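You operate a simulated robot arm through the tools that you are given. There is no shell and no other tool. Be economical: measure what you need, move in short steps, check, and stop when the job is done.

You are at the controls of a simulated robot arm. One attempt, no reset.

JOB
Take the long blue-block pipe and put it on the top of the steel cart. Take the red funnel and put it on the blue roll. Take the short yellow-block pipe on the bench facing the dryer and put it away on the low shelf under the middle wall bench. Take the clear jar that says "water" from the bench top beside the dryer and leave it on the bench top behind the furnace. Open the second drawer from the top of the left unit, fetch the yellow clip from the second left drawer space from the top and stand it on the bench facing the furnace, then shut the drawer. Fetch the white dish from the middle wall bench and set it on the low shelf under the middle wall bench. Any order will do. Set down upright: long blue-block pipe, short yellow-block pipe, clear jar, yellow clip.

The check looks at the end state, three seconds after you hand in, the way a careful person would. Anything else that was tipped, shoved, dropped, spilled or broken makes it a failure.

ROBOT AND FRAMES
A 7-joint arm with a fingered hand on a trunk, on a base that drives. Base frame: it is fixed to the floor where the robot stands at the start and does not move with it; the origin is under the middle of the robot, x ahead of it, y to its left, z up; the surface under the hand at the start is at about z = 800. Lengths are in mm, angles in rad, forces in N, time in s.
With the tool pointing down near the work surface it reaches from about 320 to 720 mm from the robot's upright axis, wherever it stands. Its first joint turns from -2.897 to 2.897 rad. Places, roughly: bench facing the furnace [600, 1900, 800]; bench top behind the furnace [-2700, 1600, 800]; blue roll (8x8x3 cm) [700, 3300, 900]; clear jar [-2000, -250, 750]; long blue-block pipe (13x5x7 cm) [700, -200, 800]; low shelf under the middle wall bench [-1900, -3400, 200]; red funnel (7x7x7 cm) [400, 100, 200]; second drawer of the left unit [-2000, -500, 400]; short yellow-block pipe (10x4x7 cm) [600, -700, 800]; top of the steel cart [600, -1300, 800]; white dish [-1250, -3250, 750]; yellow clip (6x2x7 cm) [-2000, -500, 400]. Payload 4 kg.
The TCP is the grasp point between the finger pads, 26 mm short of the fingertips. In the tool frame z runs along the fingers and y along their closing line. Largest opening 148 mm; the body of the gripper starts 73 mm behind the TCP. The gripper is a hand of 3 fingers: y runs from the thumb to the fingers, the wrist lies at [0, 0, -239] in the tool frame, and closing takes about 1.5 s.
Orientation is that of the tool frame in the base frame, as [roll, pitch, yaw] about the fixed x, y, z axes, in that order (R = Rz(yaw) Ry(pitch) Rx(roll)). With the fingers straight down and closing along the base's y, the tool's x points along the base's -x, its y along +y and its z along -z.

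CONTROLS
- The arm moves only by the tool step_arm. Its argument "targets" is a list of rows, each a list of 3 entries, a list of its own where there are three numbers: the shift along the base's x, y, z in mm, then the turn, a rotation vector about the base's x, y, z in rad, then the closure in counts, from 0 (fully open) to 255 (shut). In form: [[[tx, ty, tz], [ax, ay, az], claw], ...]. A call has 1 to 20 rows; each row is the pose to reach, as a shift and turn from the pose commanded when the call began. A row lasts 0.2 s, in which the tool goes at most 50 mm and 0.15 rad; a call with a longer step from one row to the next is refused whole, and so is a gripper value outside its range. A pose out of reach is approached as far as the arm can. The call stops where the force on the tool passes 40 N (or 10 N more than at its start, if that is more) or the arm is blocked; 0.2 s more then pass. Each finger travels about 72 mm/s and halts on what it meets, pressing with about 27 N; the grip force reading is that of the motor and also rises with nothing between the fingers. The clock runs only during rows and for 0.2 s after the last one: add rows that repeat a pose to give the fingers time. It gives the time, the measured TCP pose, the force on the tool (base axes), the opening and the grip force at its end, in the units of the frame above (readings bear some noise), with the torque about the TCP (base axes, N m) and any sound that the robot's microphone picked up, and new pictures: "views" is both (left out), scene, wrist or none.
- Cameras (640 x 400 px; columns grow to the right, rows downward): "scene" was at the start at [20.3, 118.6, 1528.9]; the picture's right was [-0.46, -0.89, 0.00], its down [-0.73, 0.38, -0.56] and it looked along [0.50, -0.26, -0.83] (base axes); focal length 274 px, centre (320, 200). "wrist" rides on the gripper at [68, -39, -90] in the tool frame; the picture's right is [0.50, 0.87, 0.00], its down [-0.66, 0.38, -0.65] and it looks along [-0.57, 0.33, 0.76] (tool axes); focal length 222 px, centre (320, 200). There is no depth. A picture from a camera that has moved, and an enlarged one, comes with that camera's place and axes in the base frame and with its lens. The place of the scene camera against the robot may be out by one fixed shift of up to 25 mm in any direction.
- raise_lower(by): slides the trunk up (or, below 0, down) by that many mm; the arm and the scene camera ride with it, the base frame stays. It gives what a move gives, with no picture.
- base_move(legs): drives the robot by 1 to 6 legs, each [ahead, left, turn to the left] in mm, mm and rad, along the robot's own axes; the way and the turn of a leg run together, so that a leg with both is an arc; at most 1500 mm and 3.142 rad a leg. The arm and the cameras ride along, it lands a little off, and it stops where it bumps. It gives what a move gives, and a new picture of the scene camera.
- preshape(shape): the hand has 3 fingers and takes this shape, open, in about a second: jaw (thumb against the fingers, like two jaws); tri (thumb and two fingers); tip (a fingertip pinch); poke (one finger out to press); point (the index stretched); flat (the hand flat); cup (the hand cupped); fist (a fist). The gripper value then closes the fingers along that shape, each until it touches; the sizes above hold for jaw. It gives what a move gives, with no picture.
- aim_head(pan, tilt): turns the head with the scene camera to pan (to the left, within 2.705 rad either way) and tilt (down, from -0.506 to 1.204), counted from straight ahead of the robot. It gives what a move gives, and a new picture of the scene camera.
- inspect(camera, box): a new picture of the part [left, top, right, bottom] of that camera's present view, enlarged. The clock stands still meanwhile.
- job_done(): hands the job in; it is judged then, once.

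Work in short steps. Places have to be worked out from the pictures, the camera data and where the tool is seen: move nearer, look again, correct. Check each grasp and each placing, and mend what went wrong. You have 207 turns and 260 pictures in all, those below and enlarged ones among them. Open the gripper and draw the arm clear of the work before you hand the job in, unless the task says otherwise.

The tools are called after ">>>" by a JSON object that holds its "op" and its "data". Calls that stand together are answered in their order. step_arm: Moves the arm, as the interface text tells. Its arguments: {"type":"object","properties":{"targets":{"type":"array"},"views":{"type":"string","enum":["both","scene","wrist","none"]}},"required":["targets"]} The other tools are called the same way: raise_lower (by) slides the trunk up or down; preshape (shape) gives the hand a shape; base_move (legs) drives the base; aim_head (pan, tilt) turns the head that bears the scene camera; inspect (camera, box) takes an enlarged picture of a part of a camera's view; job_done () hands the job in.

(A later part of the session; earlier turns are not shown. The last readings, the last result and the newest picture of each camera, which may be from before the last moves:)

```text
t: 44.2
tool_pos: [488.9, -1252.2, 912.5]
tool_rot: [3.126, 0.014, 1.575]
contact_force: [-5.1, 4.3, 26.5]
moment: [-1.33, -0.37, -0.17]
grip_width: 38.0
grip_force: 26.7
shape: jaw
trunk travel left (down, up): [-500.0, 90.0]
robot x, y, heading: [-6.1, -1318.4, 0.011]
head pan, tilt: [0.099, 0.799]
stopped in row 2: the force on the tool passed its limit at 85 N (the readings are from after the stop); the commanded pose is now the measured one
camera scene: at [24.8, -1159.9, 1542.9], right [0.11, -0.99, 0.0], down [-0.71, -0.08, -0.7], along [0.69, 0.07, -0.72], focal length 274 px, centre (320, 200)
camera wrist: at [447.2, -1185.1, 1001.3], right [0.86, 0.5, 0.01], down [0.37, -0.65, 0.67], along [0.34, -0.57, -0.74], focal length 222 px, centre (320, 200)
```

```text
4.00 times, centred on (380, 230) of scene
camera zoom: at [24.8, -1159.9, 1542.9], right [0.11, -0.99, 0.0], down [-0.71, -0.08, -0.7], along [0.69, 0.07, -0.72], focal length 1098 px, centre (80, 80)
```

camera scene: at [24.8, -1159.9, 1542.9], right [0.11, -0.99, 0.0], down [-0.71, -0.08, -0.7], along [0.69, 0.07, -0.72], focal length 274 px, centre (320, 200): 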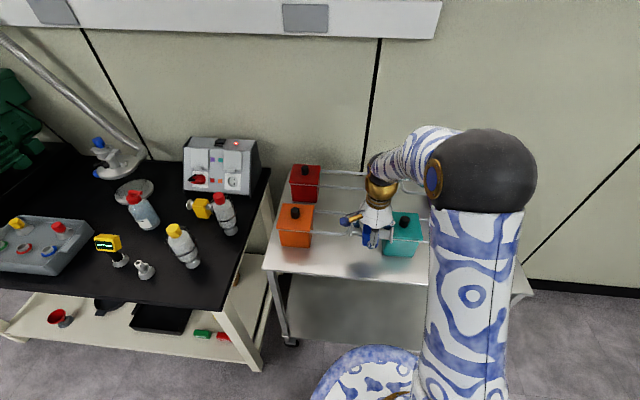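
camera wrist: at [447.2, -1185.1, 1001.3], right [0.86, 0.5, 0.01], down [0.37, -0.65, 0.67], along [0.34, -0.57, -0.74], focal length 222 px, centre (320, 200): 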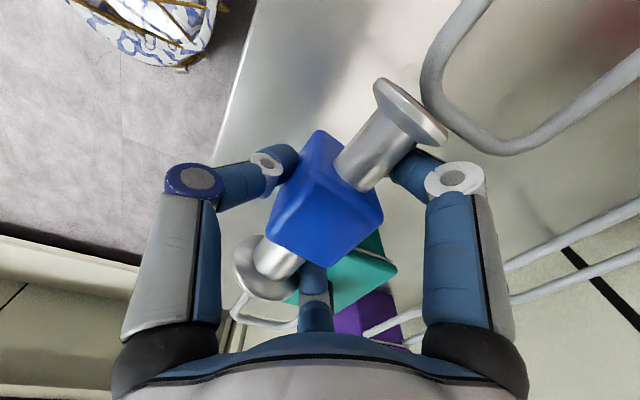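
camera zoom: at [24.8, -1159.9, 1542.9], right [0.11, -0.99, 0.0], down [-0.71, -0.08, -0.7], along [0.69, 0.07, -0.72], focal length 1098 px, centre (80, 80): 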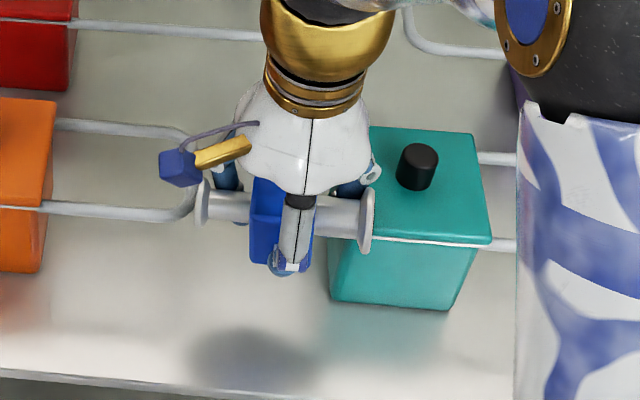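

The pipe's right flange touched the teal box lid. Lift straight up; this spot is too tight, I'll view the free right end of the cart.

>>> {"op": "step_arm", "data": {"targets": [[[-3, 2, 40], [0, 0, 0], 255], [[-3, 2, 85], [0, 0, 0], 255], [[-3, 2, 130], [0, 0, 0], 255], [[-3, 2, 165], [0, 0, 0], 255]], "views": "wrist"}}

```text
t: 45.2
tool_pos: [489.1, -1252.4, 1073.7]
tool_rot: [3.132, 0.013, 1.572]
contact_force: [-0.8, 0.5, -3.2]
moment: [0.03, 0.0, -0.02]
grip_width: 36.7
grip_force: 26.5
shape: jaw
trunk travel left (down, up): [-500.0, 90.0]
robot x, y, heading: [-9.1, -1318.9, 0.011]
head pan, tilt: [0.099, 0.799]
camera wrist: at [448.2, -1185.5, 1162.9], right [0.86, 0.5, 0.0], down [0.37, -0.65, 0.67], along [0.34, -0.58, -0.75], focal length 222 px, centre (320, 200)
```

wrist: 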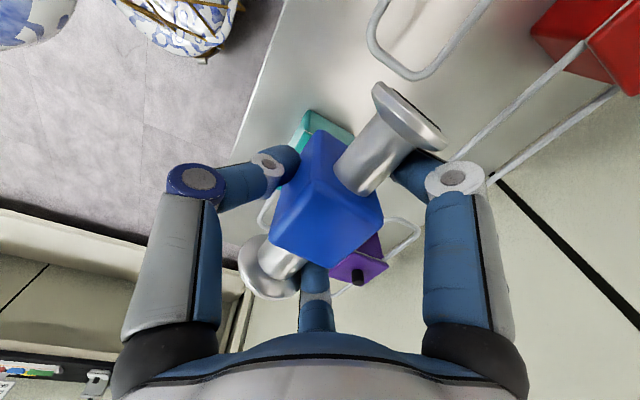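

Drive right 400 and look back at the right end of the cart.

>>> {"op": "base_move", "data": {"legs": [[0, -400, 0]]}}

>>> {"op": "aim_head", "data": {"pan": 0.4, "tilt": 0.8}}

```text
t: 47.7
tool_pos: [492.3, -1646.7, 1072.9]
tool_rot: [3.131, 0.013, 1.573]
contact_force: [-0.1, -0.1, -2.3]
moment: [0.02, 0.02, 0.02]
grip_width: 36.9
grip_force: 26.8
shape: jaw
trunk travel left (down, up): [-500.0, 90.0]
robot x, y, heading: [-8.1, -1710.8, 0.01]
head pan, tilt: [0.099, 0.799]
camera scene: at [30.6, -1552.8, 1542.3], right [0.11, -0.99, 0.0], down [-0.71, -0.08, -0.7], along [0.69, 0.07, -0.72], focal length 274 px, centre (320, 200)
```

scene: 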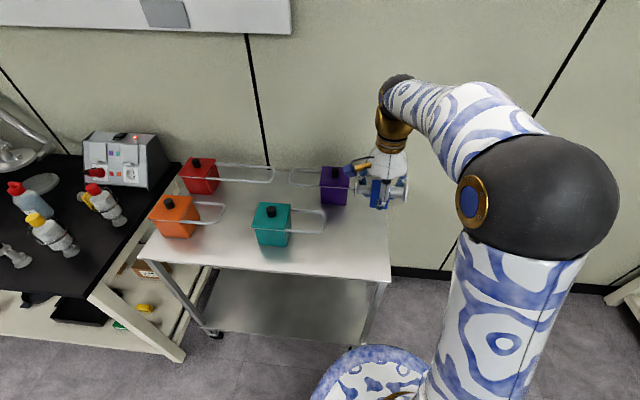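

```text
t: 48.5
tool_pos: [491.7, -1646.9, 1073.3]
tool_rot: [3.131, 0.013, 1.573]
contact_force: [0.2, 0.4, -3.4]
moment: [0.01, 0.03, -0.02]
grip_width: 37.0
grip_force: 27.2
shape: jaw
trunk travel left (down, up): [-500.0, 90.0]
robot x, y, heading: [-5.6, -1712.6, 0.008]
head pan, tilt: [0.4, 0.799]
camera scene: at [24.5, -1529.2, 1542.3], right [0.4, -0.92, 0.0], down [-0.66, -0.28, -0.7], along [0.64, 0.28, -0.72], focal length 274 px, centre (320, 200)
```

scene: 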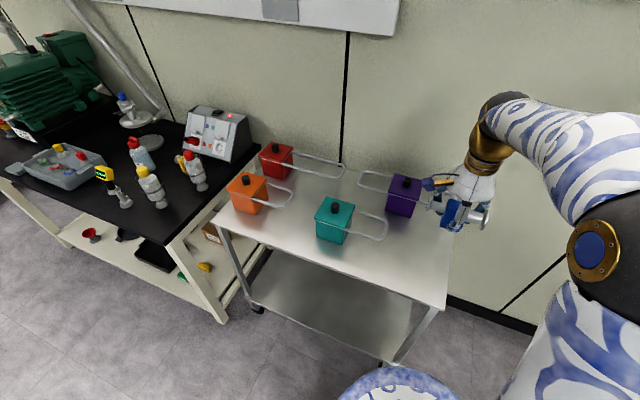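

The right front area of the cart, about (560,-1615), is wide open. Move over it and lower in stages.

>>> {"op": "step_arm", "data": {"targets": [[[35, 16, 0], [0, 0, 0], 255], [[68, 32, 0], [0, 0, 0], 255], [[68, 32, -45], [0, 0, 0], 255], [[68, 32, -90], [0, 0, 0], 255], [[68, 32, -135], [0, 0, 0], 255], [[68, 32, -170], [0, 0, 0], 255]], "views": "both"}}

```text
t: 49.9
tool_pos: [561.1, -1615.9, 903.9]
tool_rot: [3.13, 0.013, 1.572]
contact_force: [0.0, -0.4, -3.0]
moment: [0.01, 0.03, 0.03]
grip_width: 36.7
grip_force: 26.3
shape: jaw
trunk travel left (down, up): [-500.0, 90.0]
robot x, y, heading: [-8.6, -1715.8, 0.008]
head pan, tilt: [0.4, 0.799]
camera scene: at [24.8, -1529.1, 1542.3], right [0.4, -0.92, 0.0], down [-0.66, -0.28, -0.7], along [0.64, 0.28, -0.72], focal length 274 px, centre (320, 200)
camera wrist: at [519.7, -1546.5, 994.3], right [0.87, 0.5, 0.0], down [0.37, -0.65, 0.67], along [0.34, -0.58, -0.75], focal length 222 px, centre (320, 200)
```

scene: 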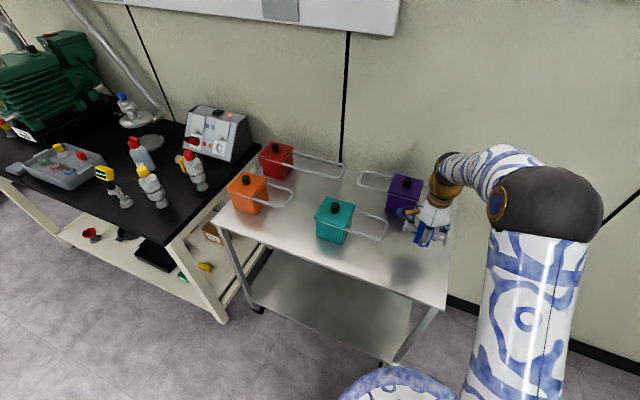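
wrist: 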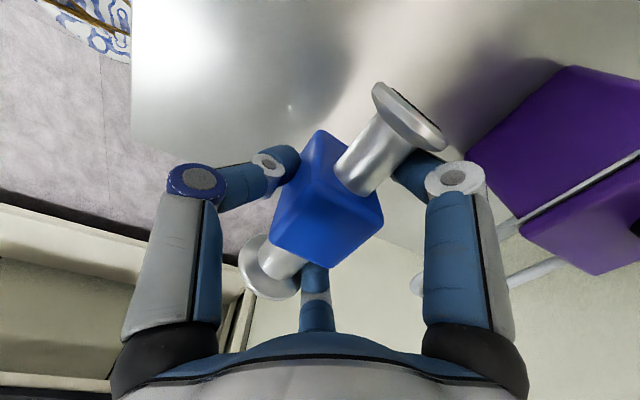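

Clear. Lower to 850, then in fine steps until contact.

>>> {"op": "step_arm", "data": {"targets": [[[0, 0, -25], [0, 0, 0], 255], [[0, 0, -45], [0, 0, 0], 255], [[0, 0, -52], [0, 0, 0], 255], [[0, 0, -56], [0, 0, 0], 255], [[0, 0, -59], [0, 0, 0], 255]], "views": "none"}}

```text
t: 51.1
tool_pos: [558.8, -1614.3, 843.3]
tool_rot: [3.133, 0.014, 1.573]
contact_force: [0.8, 0.1, -2.8]
moment: [-0.02, 0.0, -0.04]
grip_width: 36.7
grip_force: 27.5
shape: jaw
trunk travel left (down, up): [-500.0, 90.0]
robot x, y, heading: [-5.5, -1711.3, 0.007]
head pan, tilt: [0.4, 0.799]
```

>>> {"op": "step_arm", "data": {"targets": [[[0, 0, -2], [0, 0, 0], 255], [[0, 0, -4], [0, 0, 0], 255], [[0, 0, -6], [0, 0, 0], 255]], "views": "scene"}}

>>> {"op": "inspect", "data": {"camera": "scene", "box": [370, 190, 490, 280]}}

```text
t: 51.9
tool_pos: [561.2, -1615.7, 839.2]
tool_rot: [3.129, 0.011, 1.571]
contact_force: [0.7, -0.5, 13.3]
moment: [0.34, 0.17, -0.01]
grip_width: 37.2
grip_force: 27.1
shape: jaw
trunk travel left (down, up): [-500.0, 90.0]
robot x, y, heading: [-4.3, -1711.9, 0.01]
head pan, tilt: [0.4, 0.799]
camera scene: at [23.3, -1529.6, 1542.7], right [0.4, -0.92, 0.0], down [-0.66, -0.28, -0.7], along [0.64, 0.28, -0.72], focal length 274 px, centre (320, 200)
```

scene: 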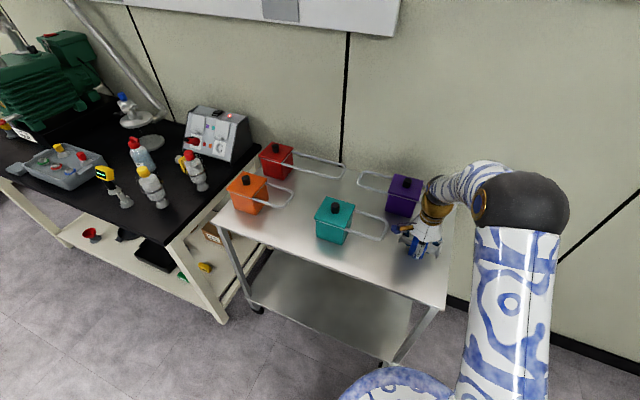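

```text
4.44 times, centred on (430, 235) of scene
camera zoom: at [23.3, -1529.6, 1542.7], right [0.4, -0.92, 0.0], down [-0.66, -0.28, -0.7], along [0.64, 0.28, -0.72], focal length 1220 px, centre (-169, 44)
```

zoom: 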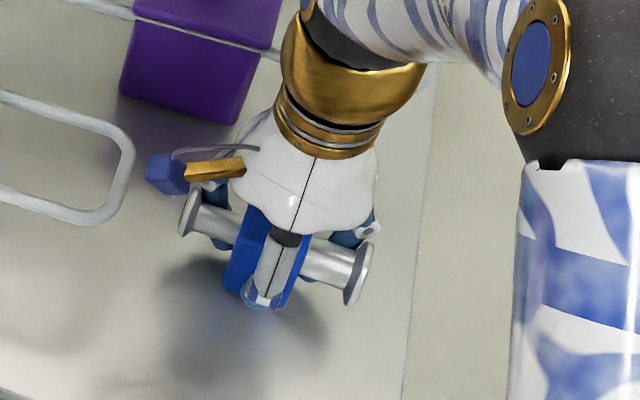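

Contact made at z 839, same height as at pickup. Open partially and rise.

>>> {"op": "step_arm", "data": {"targets": [[[0, 0, 1], [0, 0, 0], 180], [[0, 0, 1], [0, 0, 0], 150], [[0, 0, 1], [0, 0, 0], 130], [[0, 0, 1], [0, 0, 0], 130], [[0, 0, 25], [0, 0, 0], 130], [[0, 0, 60], [0, 0, 0], 130], [[0, 0, 105], [0, 0, 0], 130], [[0, 0, 150], [0, 0, 0], 100], [[0, 0, 195], [0, 0, 0], 0]], "views": "both"}}

>>> {"op": "inspect", "data": {"camera": "scene", "box": [340, 170, 500, 270]}}

```text
t: 53.9
tool_pos: [562.0, -1616.3, 1034.0]
tool_rot: [3.131, 0.012, 1.572]
contact_force: [-0.3, 0.2, -0.9]
moment: [-0.03, -0.01, 0.02]
grip_width: 144.7
grip_force: 0.0
shape: jaw
trunk travel left (down, up): [-500.0, 90.0]
robot x, y, heading: [-6.5, -1713.8, 0.007]
head pan, tilt: [0.4, 0.799]
camera scene: at [24.1, -1529.2, 1542.3], right [0.4, -0.92, 0.0], down [-0.66, -0.28, -0.7], along [0.64, 0.28, -0.72], focal length 274 px, centre (320, 200)
camera wrist: at [520.6, -1547.4, 1123.1], right [0.87, 0.5, 0.0], down [0.37, -0.65, 0.67], along [0.34, -0.58, -0.75], focal length 222 px, centre (320, 200)
```

scene: 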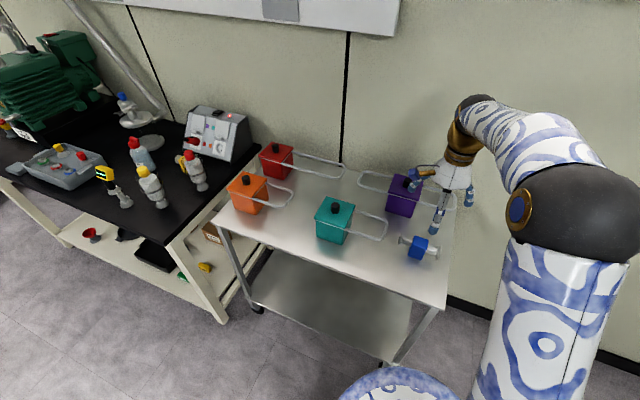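
wrist: 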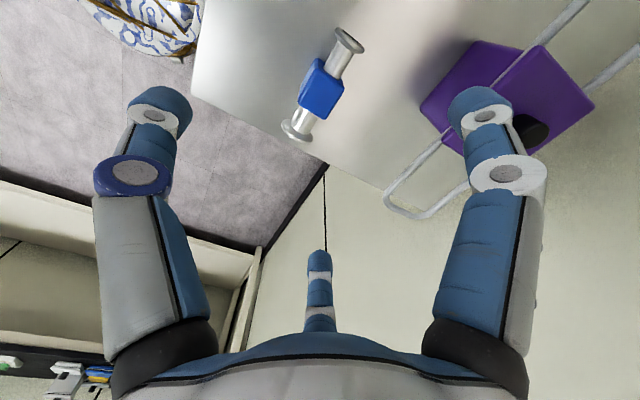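

```text
4.00 times, centred on (420, 220) of scene
camera zoom: at [24.1, -1529.2, 1542.3], right [0.4, -0.92, 0.0], down [-0.66, -0.28, -0.7], along [0.64, 0.28, -0.72], focal length 1098 px, centre (-80, 120)
```

zoom: 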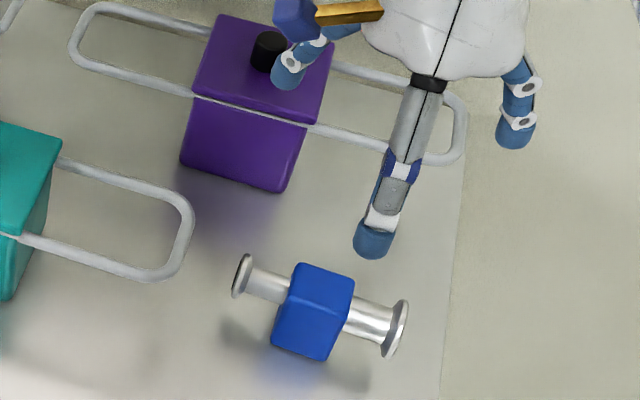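

Pipe is upright on the cart. Next, the yellow-block pipe: raise and retract, then drive left ~1000.

>>> {"op": "step_arm", "data": {"targets": [[[-30, 0, 40], [0, 0, 0], 60], [[-70, 0, 65], [0, 0, 0], 90], [[-110, 0, 65], [0, 0, 0], 90], [[-120, 20, 65], [0, 0, 0], 90]], "views": "none"}}

```text
t: 54.9
tool_pos: [442.7, -1594.5, 1100.1]
tool_rot: [3.13, 0.014, 1.572]
contact_force: [0.3, -0.9, -0.2]
moment: [-0.05, -0.02, 0.0]
grip_width: 96.3
grip_force: 0.1
shape: jaw
trunk travel left (down, up): [-500.0, 90.0]
robot x, y, heading: [-8.2, -1714.6, 0.009]
head pan, tilt: [0.4, 0.799]
```

>>> {"op": "base_move", "data": {"legs": [[0, 990, 0]]}}

>>> {"op": "aim_head", "data": {"pan": 0.1, "tilt": 0.75}}

```text
t: 60.0
tool_pos: [454.9, -622.9, 1099.4]
tool_rot: [3.132, 0.013, 1.536]
contact_force: [0.1, 0.3, 0.1]
moment: [0.0, 0.03, -0.05]
grip_width: 96.2
grip_force: 0.0
shape: jaw
trunk travel left (down, up): [-500.0, 90.0]
robot x, y, heading: [5.4, -724.2, -0.028]
head pan, tilt: [0.4, 0.799]
camera scene: at [41.4, -541.1, 1542.3], right [0.36, -0.93, 0.0], down [-0.67, -0.26, -0.7], along [0.65, 0.25, -0.72], focal length 274 px, centre (320, 200)
```

scene: 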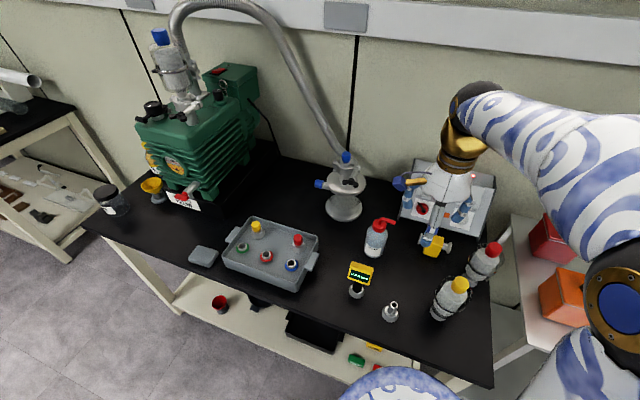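

```text
t: 60.8
tool_pos: [456.9, -623.6, 1099.5]
tool_rot: [3.13, 0.013, 1.537]
contact_force: [0.2, 0.2, 0.0]
moment: [0.03, 0.01, 0.01]
grip_width: 96.2
grip_force: 0.0
shape: jaw
trunk travel left (down, up): [-500.0, 90.0]
robot x, y, heading: [7.0, -725.2, -0.034]
head pan, tilt: [0.099, 0.75]
camera scene: at [48.9, -564.5, 1546.3], right [0.07, -1.0, 0.0], down [-0.68, -0.05, -0.73], along [0.73, 0.05, -0.68], focal length 274 px, centre (320, 200)
```

scene: 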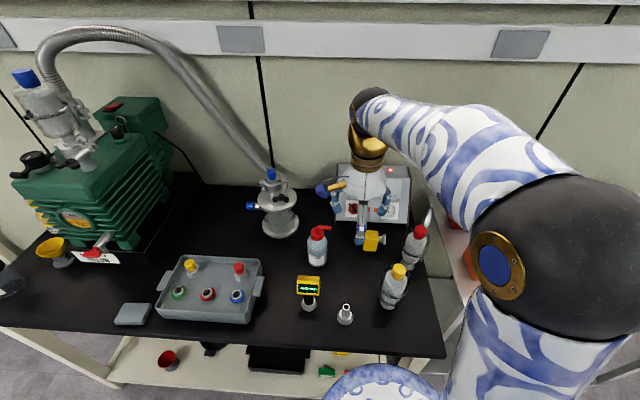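

Move the hand over the yellow-block pipe area (x 560, y -680) and look with the wrist camera.

>>> {"op": "step_arm", "data": {"targets": [[[40, -20, 0], [0, 0, 0.03], 90], [[80, -40, 0], [0, 0, 0.03], 90], [[105, -57, -20], [0, 0, 0.03], 90]], "views": "wrist"}}

```text
t: 61.6
tool_pos: [560.7, -678.2, 1078.6]
tool_rot: [3.13, 0.011, 1.567]
contact_force: [-0.1, -0.7, -0.2]
moment: [0.02, 0.0, -0.01]
grip_width: 96.2
grip_force: 0.0
shape: jaw
trunk travel left (down, up): [-500.0, 90.0]
robot x, y, heading: [2.4, -724.2, -0.03]
head pan, tilt: [0.099, 0.75]
camera wrist: at [520.5, -610.3, 1168.4], right [0.87, 0.5, 0.0], down [0.37, -0.65, 0.67], along [0.33, -0.58, -0.75], focal length 222 px, centre (320, 200)
```

wrist: 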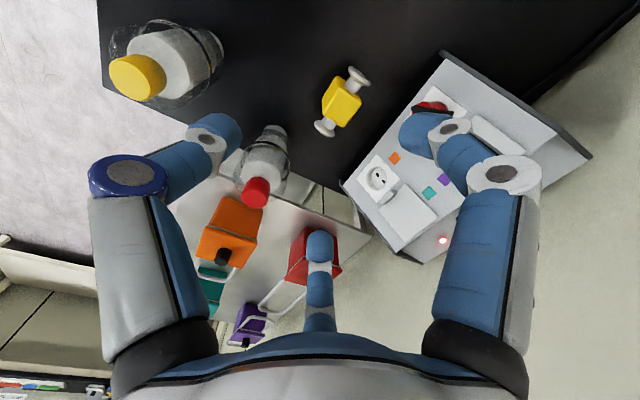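

Pipe block at about (598,-687), well clear of box and bottles. Centre over it and lower to 920.

>>> {"op": "step_arm", "data": {"targets": [[[38, -9, -10], [0, 0, -0.03], 90], [[38, -9, -60], [0, 0, -0.03], 90], [[38, -9, -110], [0, 0, -0.03], 90], [[38, -9, -155], [0, 0, -0.03], 90]], "views": "wrist"}}

```text
t: 62.6
tool_pos: [601.2, -688.2, 925.1]
tool_rot: [3.13, 0.014, 1.535]
contact_force: [-0.2, 0.3, -0.3]
moment: [-0.04, -0.01, -0.01]
grip_width: 96.1
grip_force: 0.0
shape: jaw
trunk travel left (down, up): [-500.0, 90.0]
robot x, y, heading: [4.6, -726.9, -0.026]
head pan, tilt: [0.099, 0.75]
camera wrist: at [562.9, -619.5, 1013.9], right [0.88, 0.47, 0.0], down [0.35, -0.66, 0.67], along [0.32, -0.59, -0.75], focal length 222 px, centre (320, 200)
```

wrist: 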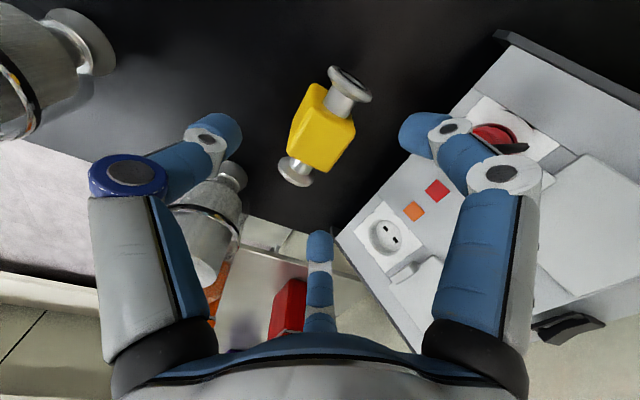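

Centred. Descend to 840 and close.

>>> {"op": "step_arm", "data": {"targets": [[[0, 1, -45], [0, 0, 0], 90], [[0, 1, -86], [0, 0, 0], 90], [[0, 1, -86], [0, 0, 0], 160], [[0, 1, -86], [0, 0, 0], 220], [[0, 1, -86], [0, 0, 0], 255], [[0, 1, -86], [0, 0, 0], 255], [[0, 1, -86], [0, 0, 0], 255], [[0, 1, -86], [0, 0, 0], 255]], "views": "wrist"}}

```text
t: 64.4
tool_pos: [600.1, -686.6, 839.7]
tool_rot: [3.131, 0.013, 1.536]
contact_force: [-0.4, -0.1, -0.1]
moment: [-0.01, 0.0, 0.0]
grip_width: 41.5
grip_force: 27.0
shape: jaw
trunk travel left (down, up): [-500.0, 90.0]
robot x, y, heading: [5.1, -722.5, -0.03]
head pan, tilt: [0.099, 0.75]
camera wrist: at [562.0, -616.6, 928.5], right [0.88, 0.47, 0.0], down [0.35, -0.66, 0.67], along [0.32, -0.59, -0.75], focal length 222 px, centre (320, 200)
```

wrist: 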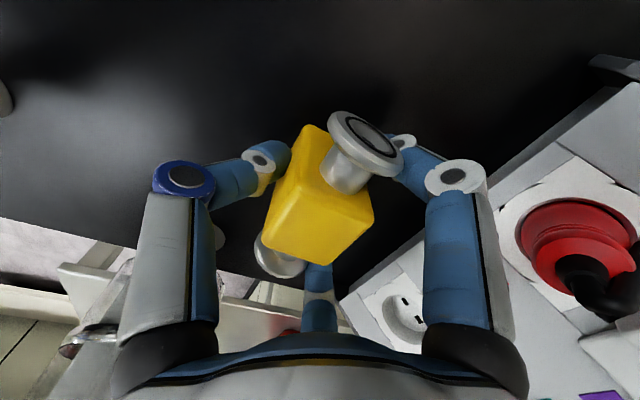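

Gripped (41.5 mm). Lift, retract and then back away from the bench.

>>> {"op": "step_arm", "data": {"targets": [[[0, 0, 30], [0, 0, 0], 255], [[0, 0, 75], [0, 0, 0], 255], [[0, 0, 120], [0, 0, 0], 255], [[0, 0, 165], [0, 0, 0], 255], [[0, 0, 210], [0, 0, 0], 255], [[-30, 0, 240], [0, 0, 0], 255], [[-75, 0, 250], [0, 0, 0], 255], [[-120, 0, 250], [0, 0, 0], 255], [[-165, 0, 250], [0, 0, 0], 255], [[-190, 0, 250], [0, 0, 0], 255]], "views": "wrist"}}

```text
t: 66.6
tool_pos: [409.8, -684.6, 1090.5]
tool_rot: [3.128, 0.012, 1.534]
contact_force: [-0.5, -0.4, -1.6]
moment: [0.02, 0.0, 0.0]
grip_width: 41.3
grip_force: 26.6
shape: jaw
trunk travel left (down, up): [-500.0, 90.0]
robot x, y, heading: [6.9, -722.8, -0.03]
head pan, tilt: [0.099, 0.75]
camera wrist: at [371.0, -615.7, 1179.1], right [0.88, 0.47, 0.0], down [0.35, -0.66, 0.67], along [0.32, -0.59, -0.75], focal length 222 px, centre (320, 200)
```

wrist: 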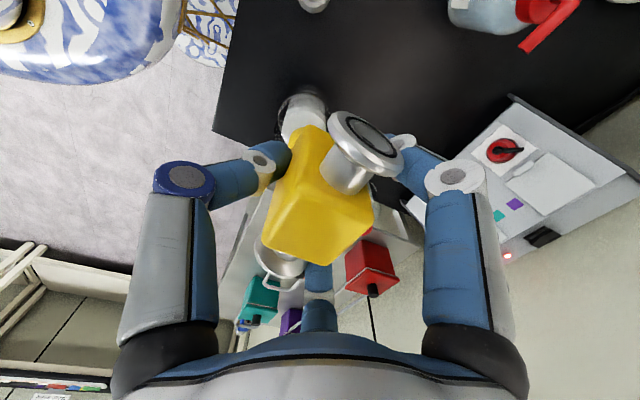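

Back off 500, turn right to face -y, drive ahead 1200, then right 1200.

>>> {"op": "base_move", "data": {"legs": [[-500, 0, 0], [0, 0, -1.541], [1200, 0, 0], [0, -1100, 0]]}}

>>> {"op": "aim_head", "data": {"pan": 0.35, "tilt": 0.5}}

```text
t: 84.5
tool_pos: [-1626.6, -2282.5, 1089.0]
tool_rot: [3.13, 0.013, -0.058]
contact_force: [0.0, -0.5, -2.2]
moment: [-0.04, 0.0, -0.02]
grip_width: 40.7
grip_force: 26.9
shape: jaw
trunk travel left (down, up): [-500.0, 90.0]
robot x, y, heading: [-1654.4, -1877.7, -1.629]
head pan, tilt: [0.099, 0.75]
camera scene: at [-1480.3, -1905.3, 1546.3], right [-1.0, -0.05, 0.0], down [-0.03, 0.68, -0.73], along [0.03, -0.73, -0.68], focal length 274 px, centre (320, 200)
```

scene: 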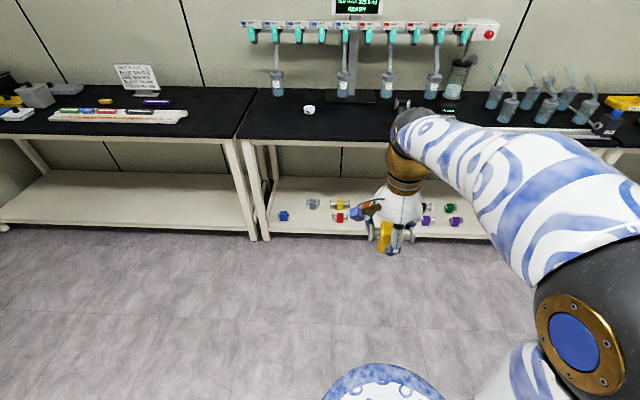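

```text
t: 85.2
tool_pos: [-1626.2, -2280.5, 1090.4]
tool_rot: [3.13, 0.013, -0.059]
contact_force: [-0.1, 0.3, -2.2]
moment: [0.02, 0.02, -0.01]
grip_width: 41.0
grip_force: 26.9
shape: jaw
trunk travel left (down, up): [-500.0, 90.0]
robot x, y, heading: [-1653.2, -1871.0, -1.621]
head pan, tilt: [0.351, 0.499]
camera scene: at [-1457.4, -1909.5, 1568.2], right [-0.96, -0.29, 0.0], down [-0.14, 0.46, -0.88], along [0.26, -0.84, -0.48], focal length 274 px, centre (320, 200)
```

scene: 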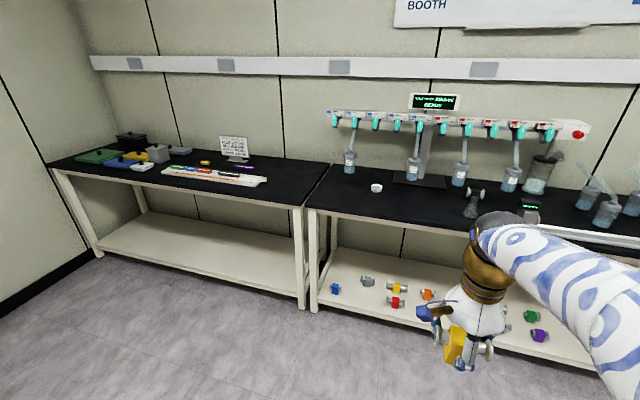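

I see the middle bench: white dish on top, coloured fittings on the low shelf. Approach 500 mm and look at the shelf for free space.

>>> {"op": "base_move", "data": {"legs": [[0, 0, 0.055], [450, 0, 0]]}}

>>> {"op": "aim_head", "data": {"pan": 0.1, "tilt": 0.75}}

```text
t: 88.4
tool_pos: [-1598.7, -2731.3, 1090.5]
tool_rot: [3.131, 0.013, 0.004]
contact_force: [0.1, -0.4, -2.3]
moment: [0.0, 0.0, -0.02]
grip_width: 40.8
grip_force: 27.1
shape: jaw
trunk travel left (down, up): [-500.0, 90.0]
robot x, y, heading: [-1650.2, -2327.7, -1.563]
head pan, tilt: [0.351, 0.499]
camera scene: at [-1453.0, -2350.5, 1568.2], right [-0.94, -0.35, 0.0], down [-0.17, 0.45, -0.88], along [0.31, -0.82, -0.48], focal length 274 px, centre (320, 200)
```

scene: 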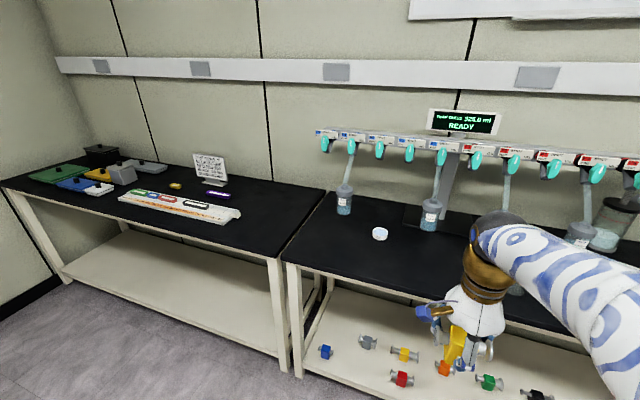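

```text
t: 89.2
tool_pos: [-1599.5, -2731.0, 1089.2]
tool_rot: [3.131, 0.013, 0.004]
contact_force: [0.3, 0.2, -3.0]
moment: [0.03, 0.02, 0.03]
grip_width: 40.8
grip_force: 26.8
shape: jaw
trunk travel left (down, up): [-500.0, 90.0]
robot x, y, heading: [-1650.5, -2329.2, -1.563]
head pan, tilt: [0.099, 0.75]
camera scene: at [-1476.0, -2347.4, 1546.4], right [-0.99, -0.11, 0.0], down [-0.07, 0.68, -0.73], along [0.08, -0.73, -0.68], focal length 274 px, centre (320, 200)
```

scene: 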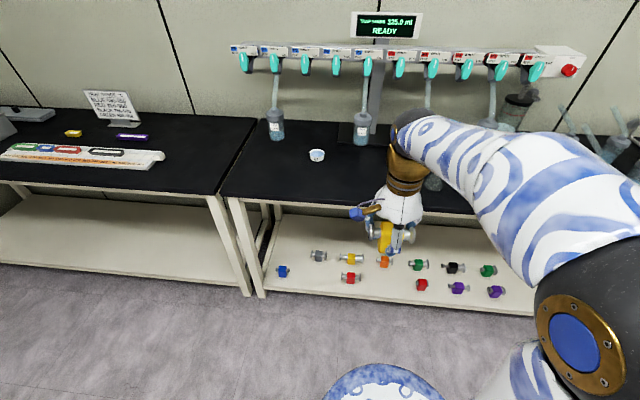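

Zoom in on the shelf and dish for better pixel readings.

>>> {"op": "inspect", "data": {"camera": "scene", "box": [220, 130, 380, 230]}}

>>> {"op": "inspect", "data": {"camera": "scene", "box": [220, 210, 540, 330]}}

```text
4.00 times, centred on (300, 180) of scene
camera zoom: at [-1476.0, -2347.4, 1546.4], right [-0.99, -0.11, 0.0], down [-0.07, 0.68, -0.73], along [0.08, -0.73, -0.68], focal length 1098 px, centre (400, 280)
```

zoom: 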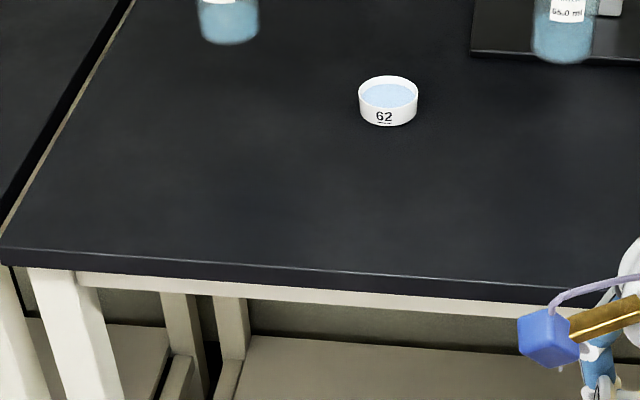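

```text
2.00 times, centred on (380, 270) of scene
camera zoom: at [-1476.0, -2347.4, 1546.4], right [-0.99, -0.11, 0.0], down [-0.07, 0.68, -0.73], along [0.08, -0.73, -0.68], focal length 549 px, centre (200, 60)
```

zoom: 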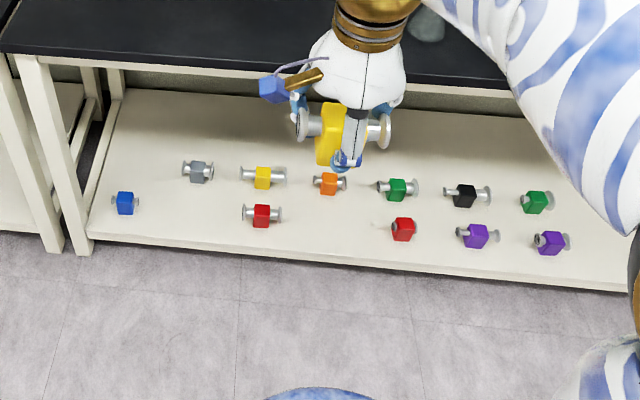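

Shelf front row has a wide gap between two red pieces (x about -1590 to -1930, y about -3232). I'll place the pipe at x≈-1700 and later the dish at ≈-1835. Drive to about (-1720,-2650).

>>> {"op": "base_move", "data": {"legs": [[310, -70, 0]]}}

>>> {"op": "step_arm", "data": {"targets": [[[0, 20, 0], [0, 0, 0], 255], [[0, 50, 0], [0, 0, 0], 255]], "views": "none"}}

```text
t: 91.3
tool_pos: [-1667.0, -3041.5, 1090.0]
tool_rot: [3.13, 0.013, 0.005]
contact_force: [-0.1, -0.4, -2.1]
moment: [0.0, 0.01, 0.01]
grip_width: 40.8
grip_force: 27.6
shape: jaw
trunk travel left (down, up): [-500.0, 90.0]
robot x, y, heading: [-1722.8, -2638.6, -1.557]
head pan, tilt: [0.099, 0.75]
camera scene: at [-1544.1, -2658.2, 1546.3], right [-0.99, -0.11, 0.0], down [-0.08, 0.68, -0.73], along [0.08, -0.73, -0.68], focal length 274 px, centre (320, 200)
```

scene: 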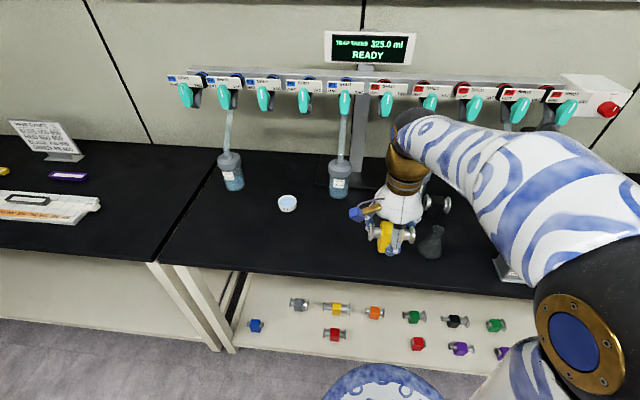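

```text
t: 91.9
tool_pos: [-1664.4, -2990.1, 1090.2]
tool_rot: [3.129, 0.015, 0.005]
contact_force: [-0.1, 0.3, -2.5]
moment: [-0.01, 0.01, 0.0]
grip_width: 40.9
grip_force: 27.2
shape: jaw
trunk travel left (down, up): [-500.0, 90.0]
robot x, y, heading: [-1719.7, -2638.4, -1.564]
head pan, tilt: [0.099, 0.75]
```

Refined: bench front y≈-3090, shelf z≈200, front row y≈-3170. Back the base off 50 mm, then lower the trunk 500.

>>> {"op": "base_move", "data": {"legs": [[-50, 0, 0]]}}

>>> {"op": "raise_lower", "data": {"by": -480}}

>>> {"op": "aim_head", "data": {"pan": 0.1, "tilt": 0.75}}

```text
t: 92.8
tool_pos: [-1664.9, -2939.6, 1090.8]
tool_rot: [3.131, 0.013, 0.006]
contact_force: [-0.5, 0.7, -2.4]
moment: [0.03, -0.03, -0.01]
grip_width: 40.7
grip_force: 27.0
shape: jaw
trunk travel left (down, up): [-500.0, 90.0]
robot x, y, heading: [-1718.9, -2586.0, -1.56]
head pan, tilt: [0.099, 0.75]
camera scene: at [-1544.6, -2607.6, 1546.4], right [-0.99, -0.11, 0.0], down [-0.08, 0.68, -0.73], along [0.08, -0.73, -0.68], focal length 274 px, centre (320, 200)
```

scene: 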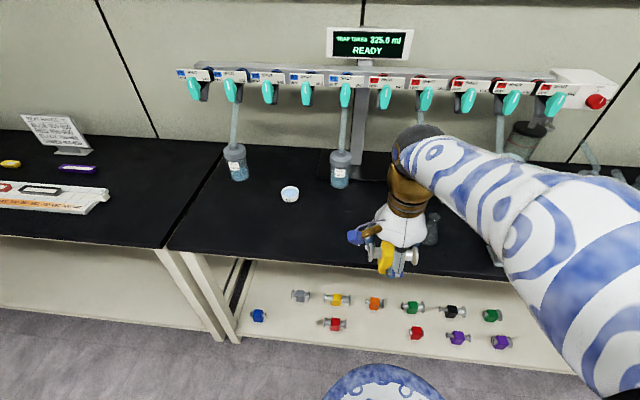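

```text
refused: -480 is not a number from -400 to 400
```

```text
t: 93.4
tool_pos: [-1666.5, -2941.0, 1090.8]
tool_rot: [3.13, 0.014, 0.007]
contact_force: [0.6, 1.0, -2.1]
moment: [0.01, 0.0, 0.06]
grip_width: 40.9
grip_force: 26.9
shape: jaw
trunk travel left (down, up): [-500.0, 90.0]
robot x, y, heading: [-1717.4, -2580.6, -1.556]
head pan, tilt: [0.099, 0.75]
camera scene: at [-1544.6, -2608.2, 1546.3], right [-0.99, -0.11, 0.0], down [-0.08, 0.68, -0.73], along [0.08, -0.73, -0.68], focal length 274 px, centre (320, 200)
```

scene: 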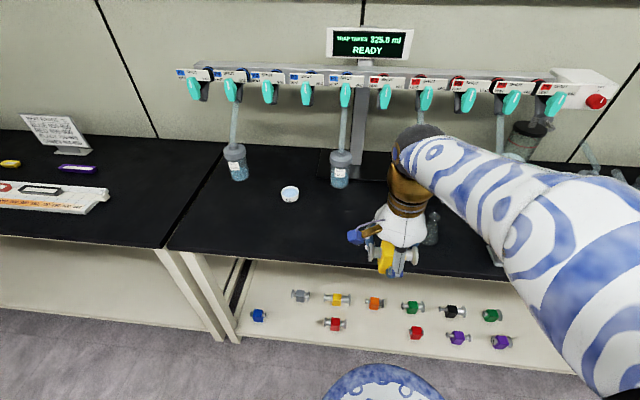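

Lower the trunk by 400 then 100.

>>> {"op": "raise_lower", "data": {"by": -400}}

>>> {"op": "raise_lower", "data": {"by": -90}}

>>> {"op": "aim_head", "data": {"pan": 0.1, "tilt": 0.6}}

```text
t: 97.2
tool_pos: [-1665.8, -2940.7, 690.0]
tool_rot: [3.132, 0.011, 0.007]
contact_force: [-0.3, 0.3, -2.3]
moment: [-0.03, -0.03, -0.02]
grip_width: 40.8
grip_force: 27.1
shape: jaw
trunk travel left (down, up): [-100.0, 490.0]
robot x, y, heading: [-1720.3, -2588.6, -1.562]
head pan, tilt: [0.099, 0.75]
```

```text
t: 98.5
tool_pos: [-1665.1, -2940.1, 601.5]
tool_rot: [3.131, 0.012, 0.008]
contact_force: [-0.4, 0.6, -2.4]
moment: [-0.02, -0.01, -0.01]
grip_width: 40.7
grip_force: 26.8
shape: jaw
trunk travel left (down, up): [-10.0, 580.0]
robot x, y, heading: [-1718.9, -2586.9, -1.561]
head pan, tilt: [0.099, 0.75]
```

```text
t: 99.2
tool_pos: [-1665.3, -2940.1, 600.5]
tool_rot: [3.132, 0.012, 0.008]
contact_force: [-0.6, 0.0, -2.0]
moment: [-0.01, 0.01, 0.04]
grip_width: 40.8
grip_force: 27.0
shape: jaw
trunk travel left (down, up): [-10.0, 580.0]
robot x, y, heading: [-1719.4, -2587.5, -1.559]
head pan, tilt: [0.099, 0.6]
camera scene: at [-1544.0, -2613.7, 1069.1], right [-0.99, -0.11, 0.0], down [-0.06, 0.56, -0.82], along [0.09, -0.82, -0.57], focal length 274 px, centre (320, 200)
```

scene: 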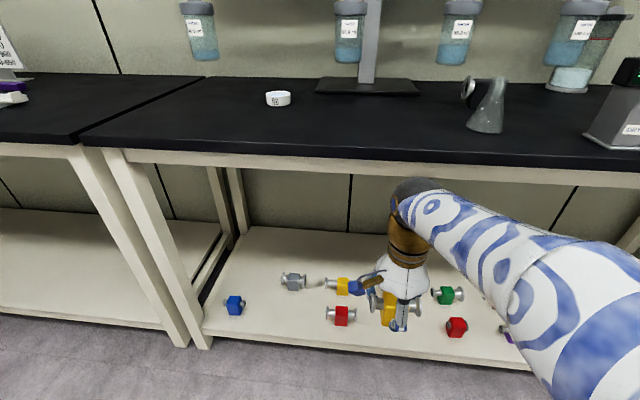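

Now lower the hand in front of the bench to z≈290.

>>> {"op": "step_arm", "data": {"targets": [[[0, 0, -45], [0, 0, 0], 255], [[0, 0, -90], [0, 0, 0], 255], [[-5, 0, -135], [0, 0, 0], 255], [[-10, 0, -180], [0, 0, 0], 255], [[-15, 0, -225], [0, 0, 0], 255], [[-20, 0, -270], [0, 0, 0], 255], [[-25, 0, -310], [0, 0, 0], 255]], "views": "both"}}

```text
t: 100.8
tool_pos: [-1689.8, -2940.3, 287.5]
tool_rot: [3.131, 0.013, 0.008]
contact_force: [-0.7, -0.5, -1.9]
moment: [0.01, 0.0, 0.01]
grip_width: 40.7
grip_force: 27.2
shape: jaw
trunk travel left (down, up): [-10.0, 580.0]
robot x, y, heading: [-1719.7, -2588.6, -1.559]
head pan, tilt: [0.099, 0.6]
camera scene: at [-1544.0, -2613.6, 1069.3], right [-0.99, -0.11, 0.0], down [-0.06, 0.56, -0.83], along [0.09, -0.82, -0.56], focal length 274 px, centre (320, 200)
camera wrist: at [-1622.1, -2900.8, 376.7], right [0.51, -0.86, 0.0], down [-0.64, -0.38, 0.67], along [-0.57, -0.34, -0.75], focal length 222 px, centre (320, 200)
```

scene: 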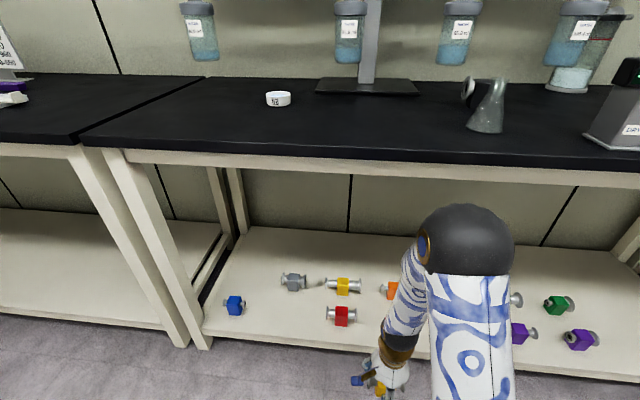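
wrist: 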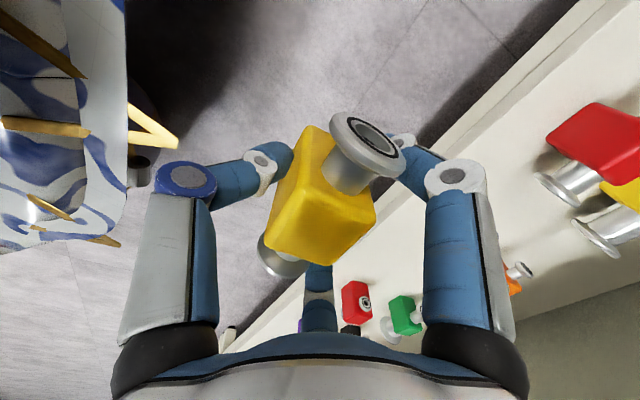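

Extend forward under the bench to y≈-3110, checking.

>>> {"op": "step_arm", "data": {"targets": [[[0, -40, 0], [0, 0, 0], 255], [[0, -80, 0], [0, 0, 0], 255], [[0, -120, 0], [0, 0, 0], 255], [[0, -160, 0], [0, 0, 0], 255]], "views": "both"}}

```text
t: 101.8
tool_pos: [-1690.1, -3101.0, 287.6]
tool_rot: [3.13, 0.014, 0.006]
contact_force: [0.7, 0.1, -2.7]
moment: [-0.02, -0.04, 0.01]
grip_width: 40.8
grip_force: 26.8
shape: jaw
trunk travel left (down, up): [-10.0, 580.0]
robot x, y, heading: [-1721.7, -2585.8, -1.56]
head pan, tilt: [0.099, 0.6]
camera scene: at [-1544.0, -2613.8, 1069.2], right [-0.99, -0.11, 0.0], down [-0.06, 0.56, -0.83], along [0.09, -0.82, -0.57], focal length 274 px, centre (320, 200)
camera wrist: at [-1621.5, -3061.9, 376.7], right [0.51, -0.86, 0.0], down [-0.64, -0.37, 0.67], along [-0.57, -0.34, -0.75], focal length 222 px, centre (320, 200)
```

scene: 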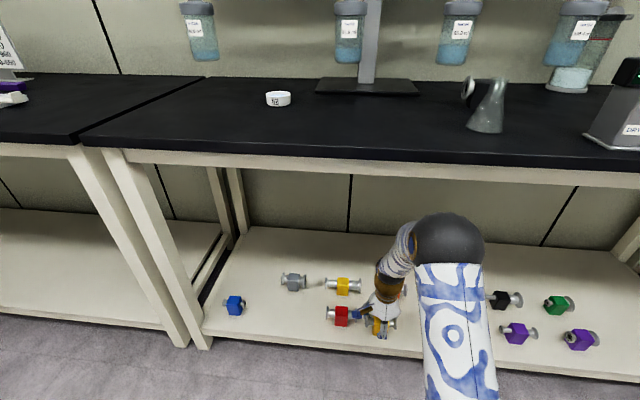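
wrist: 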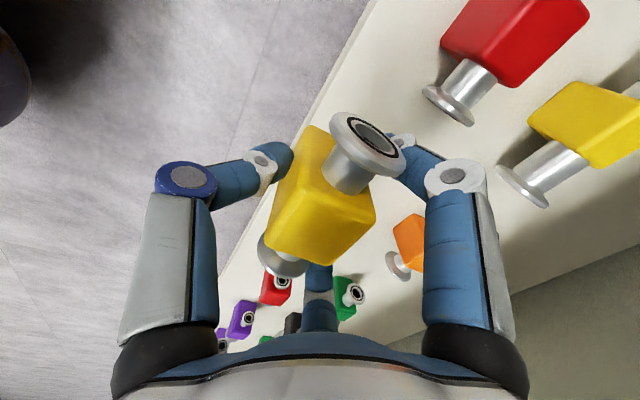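

Front row is at y≈-3150, back row ≈-3245. Target (-1712,-3148): move there and lower to 255.

>>> {"op": "step_arm", "data": {"targets": [[[-12, -25, 0], [0, 0, 0], 255], [[-22, -47, 0], [0, 0, 0], 255], [[-22, -47, -20], [0, 0, 0], 255], [[-22, -47, -32], [0, 0, 0], 255]], "views": "both"}}

```text
t: 102.8
tool_pos: [-1712.8, -3149.3, 257.6]
tool_rot: [3.129, 0.011, 0.007]
contact_force: [0.3, -0.2, -2.3]
moment: [-0.02, 0.0, -0.03]
grip_width: 40.6
grip_force: 27.3
shape: jaw
trunk travel left (down, up): [-10.0, 580.0]
robot x, y, heading: [-1723.0, -2587.4, -1.558]
head pan, tilt: [0.099, 0.6]
camera scene: at [-1544.0, -2613.9, 1069.2], right [-0.99, -0.11, 0.0], down [-0.06, 0.56, -0.82], along [0.09, -0.82, -0.57], focal length 274 px, centre (320, 200)
camera wrist: at [-1644.6, -3109.1, 347.0], right [0.51, -0.86, 0.0], down [-0.64, -0.37, 0.67], along [-0.57, -0.34, -0.75], focal length 222 px, centre (320, 200)
```

scene: 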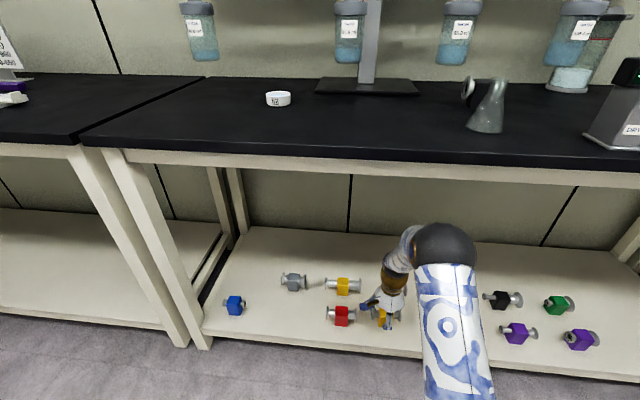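
wrist: 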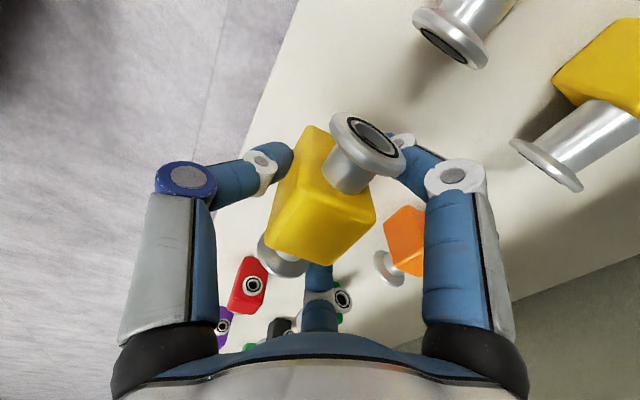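

Space is clear all around. Lower gently until contact.

>>> {"op": "step_arm", "data": {"targets": [[[0, 0, -5], [0, 0, 0], 255], [[0, 0, -10], [0, 0, 0], 255], [[0, 0, -13], [0, 0, 0], 255], [[0, 0, -16], [0, 0, 0], 255]], "views": "wrist"}}

```text
t: 103.8
tool_pos: [-1713.1, -3147.4, 243.2]
tool_rot: [3.13, 0.013, 0.007]
contact_force: [0.2, 0.6, -2.2]
moment: [0.03, 0.0, 0.01]
grip_width: 40.7
grip_force: 26.9
shape: jaw
trunk travel left (down, up): [-10.0, 580.0]
robot x, y, heading: [-1723.7, -2592.7, -1.56]
head pan, tilt: [0.099, 0.6]
camera wrist: at [-1644.6, -3107.6, 331.9], right [0.51, -0.86, 0.0], down [-0.64, -0.37, 0.67], along [-0.57, -0.34, -0.75], focal length 222 px, centre (320, 200)
```

wrist: 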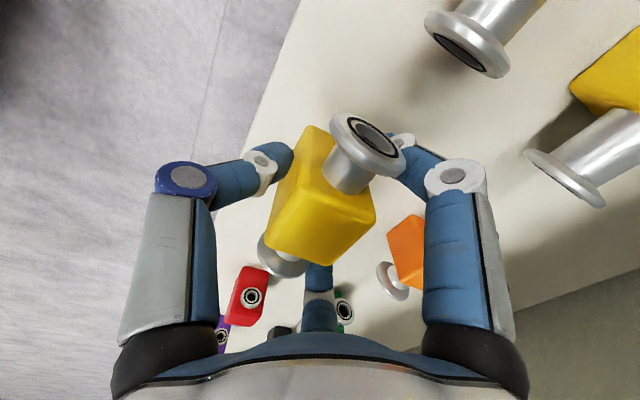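

>>> {"op": "step_arm", "data": {"targets": [[[0, 0, -3], [0, 0, 0], 255], [[0, 0, -5], [0, 0, 0], 255], [[0, 0, -7], [0, 0, 0], 255]], "views": "none"}}

```text
t: 104.6
tool_pos: [-1711.9, -3147.9, 234.5]
tool_rot: [3.131, 0.012, 0.006]
contact_force: [0.2, 0.3, -1.1]
moment: [0.03, 0.01, -0.01]
grip_width: 40.5
grip_force: 26.9
shape: jaw
trunk travel left (down, up): [-10.0, 580.0]
robot x, y, heading: [-1721.5, -2584.2, -1.559]
head pan, tilt: [0.099, 0.6]
```

>>> {"op": "step_arm", "data": {"targets": [[[0, 0, -2], [0, 0, 0], 255], [[0, 0, -4], [0, 0, 0], 255], [[0, 0, -6], [0, 0, 0], 255]], "views": "none"}}

```text
t: 105.4
tool_pos: [-1710.8, -3148.5, 228.4]
tool_rot: [3.131, 0.012, 0.007]
contact_force: [-0.4, -0.2, -2.0]
moment: [-0.03, 0.0, 0.02]
grip_width: 40.3
grip_force: 26.7
shape: jaw
trunk travel left (down, up): [-10.0, 580.0]
robot x, y, heading: [-1717.8, -2591.3, -1.557]
head pan, tilt: [0.099, 0.6]
```

>>> {"op": "step_arm", "data": {"targets": [[[0, 0, -3], [0, 0, 0], 255], [[0, 0, -6], [0, 0, 0], 255], [[0, 0, -9], [0, 0, 0], 255], [[0, 0, -12], [0, 0, 0], 255]], "views": "wrist"}}

```text
t: 106.4
tool_pos: [-1713.1, -3149.1, 216.8]
tool_rot: [3.129, 0.013, 0.007]
contact_force: [-0.3, -0.3, -2.0]
moment: [0.01, 0.01, -0.01]
grip_width: 40.6
grip_force: 27.0
shape: jaw
trunk travel left (down, up): [-10.0, 580.0]
robot x, y, heading: [-1723.9, -2588.0, -1.554]
head pan, tilt: [0.099, 0.6]
camera wrist: at [-1644.5, -3108.4, 306.1], right [0.51, -0.86, 0.0], down [-0.64, -0.37, 0.67], along [-0.57, -0.34, -0.75], focal length 222 px, centre (320, 200)
```

wrist: 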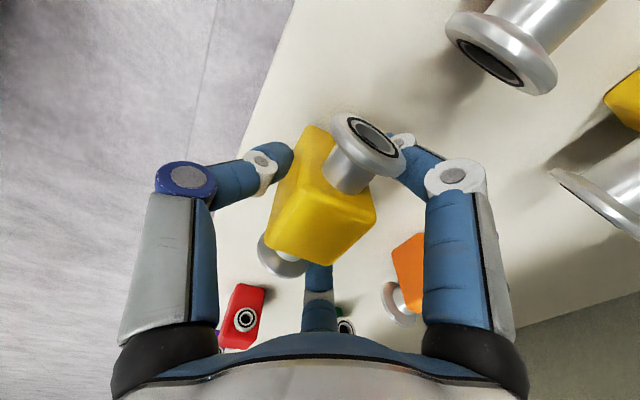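

>>> {"op": "step_arm", "data": {"targets": [[[0, 0, -3], [0, 0, 0], 255], [[0, 0, -6], [0, 0, 0], 255], [[0, 0, -9], [0, 0, 0], 255], [[0, 0, -12], [0, 0, 0], 255], [[0, 0, -15], [0, 0, 0], 255]], "views": "wrist"}}

```text
t: 107.6
tool_pos: [-1712.7, -3146.3, 201.7]
tool_rot: [3.13, 0.011, 0.005]
contact_force: [0.4, -0.1, -2.6]
moment: [0.0, -0.02, 0.01]
grip_width: 40.9
grip_force: 26.7
shape: jaw
trunk travel left (down, up): [-10.0, 580.0]
robot x, y, heading: [-1720.5, -2586.3, -1.556]
head pan, tilt: [0.099, 0.6]
camera wrist: at [-1644.9, -3107.3, 291.6], right [0.51, -0.86, 0.0], down [-0.64, -0.38, 0.67], along [-0.57, -0.34, -0.75], focal length 222 px, centre (320, 200)
```

wrist: 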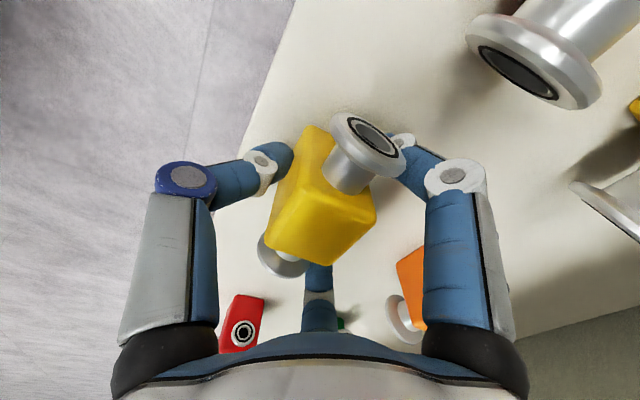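

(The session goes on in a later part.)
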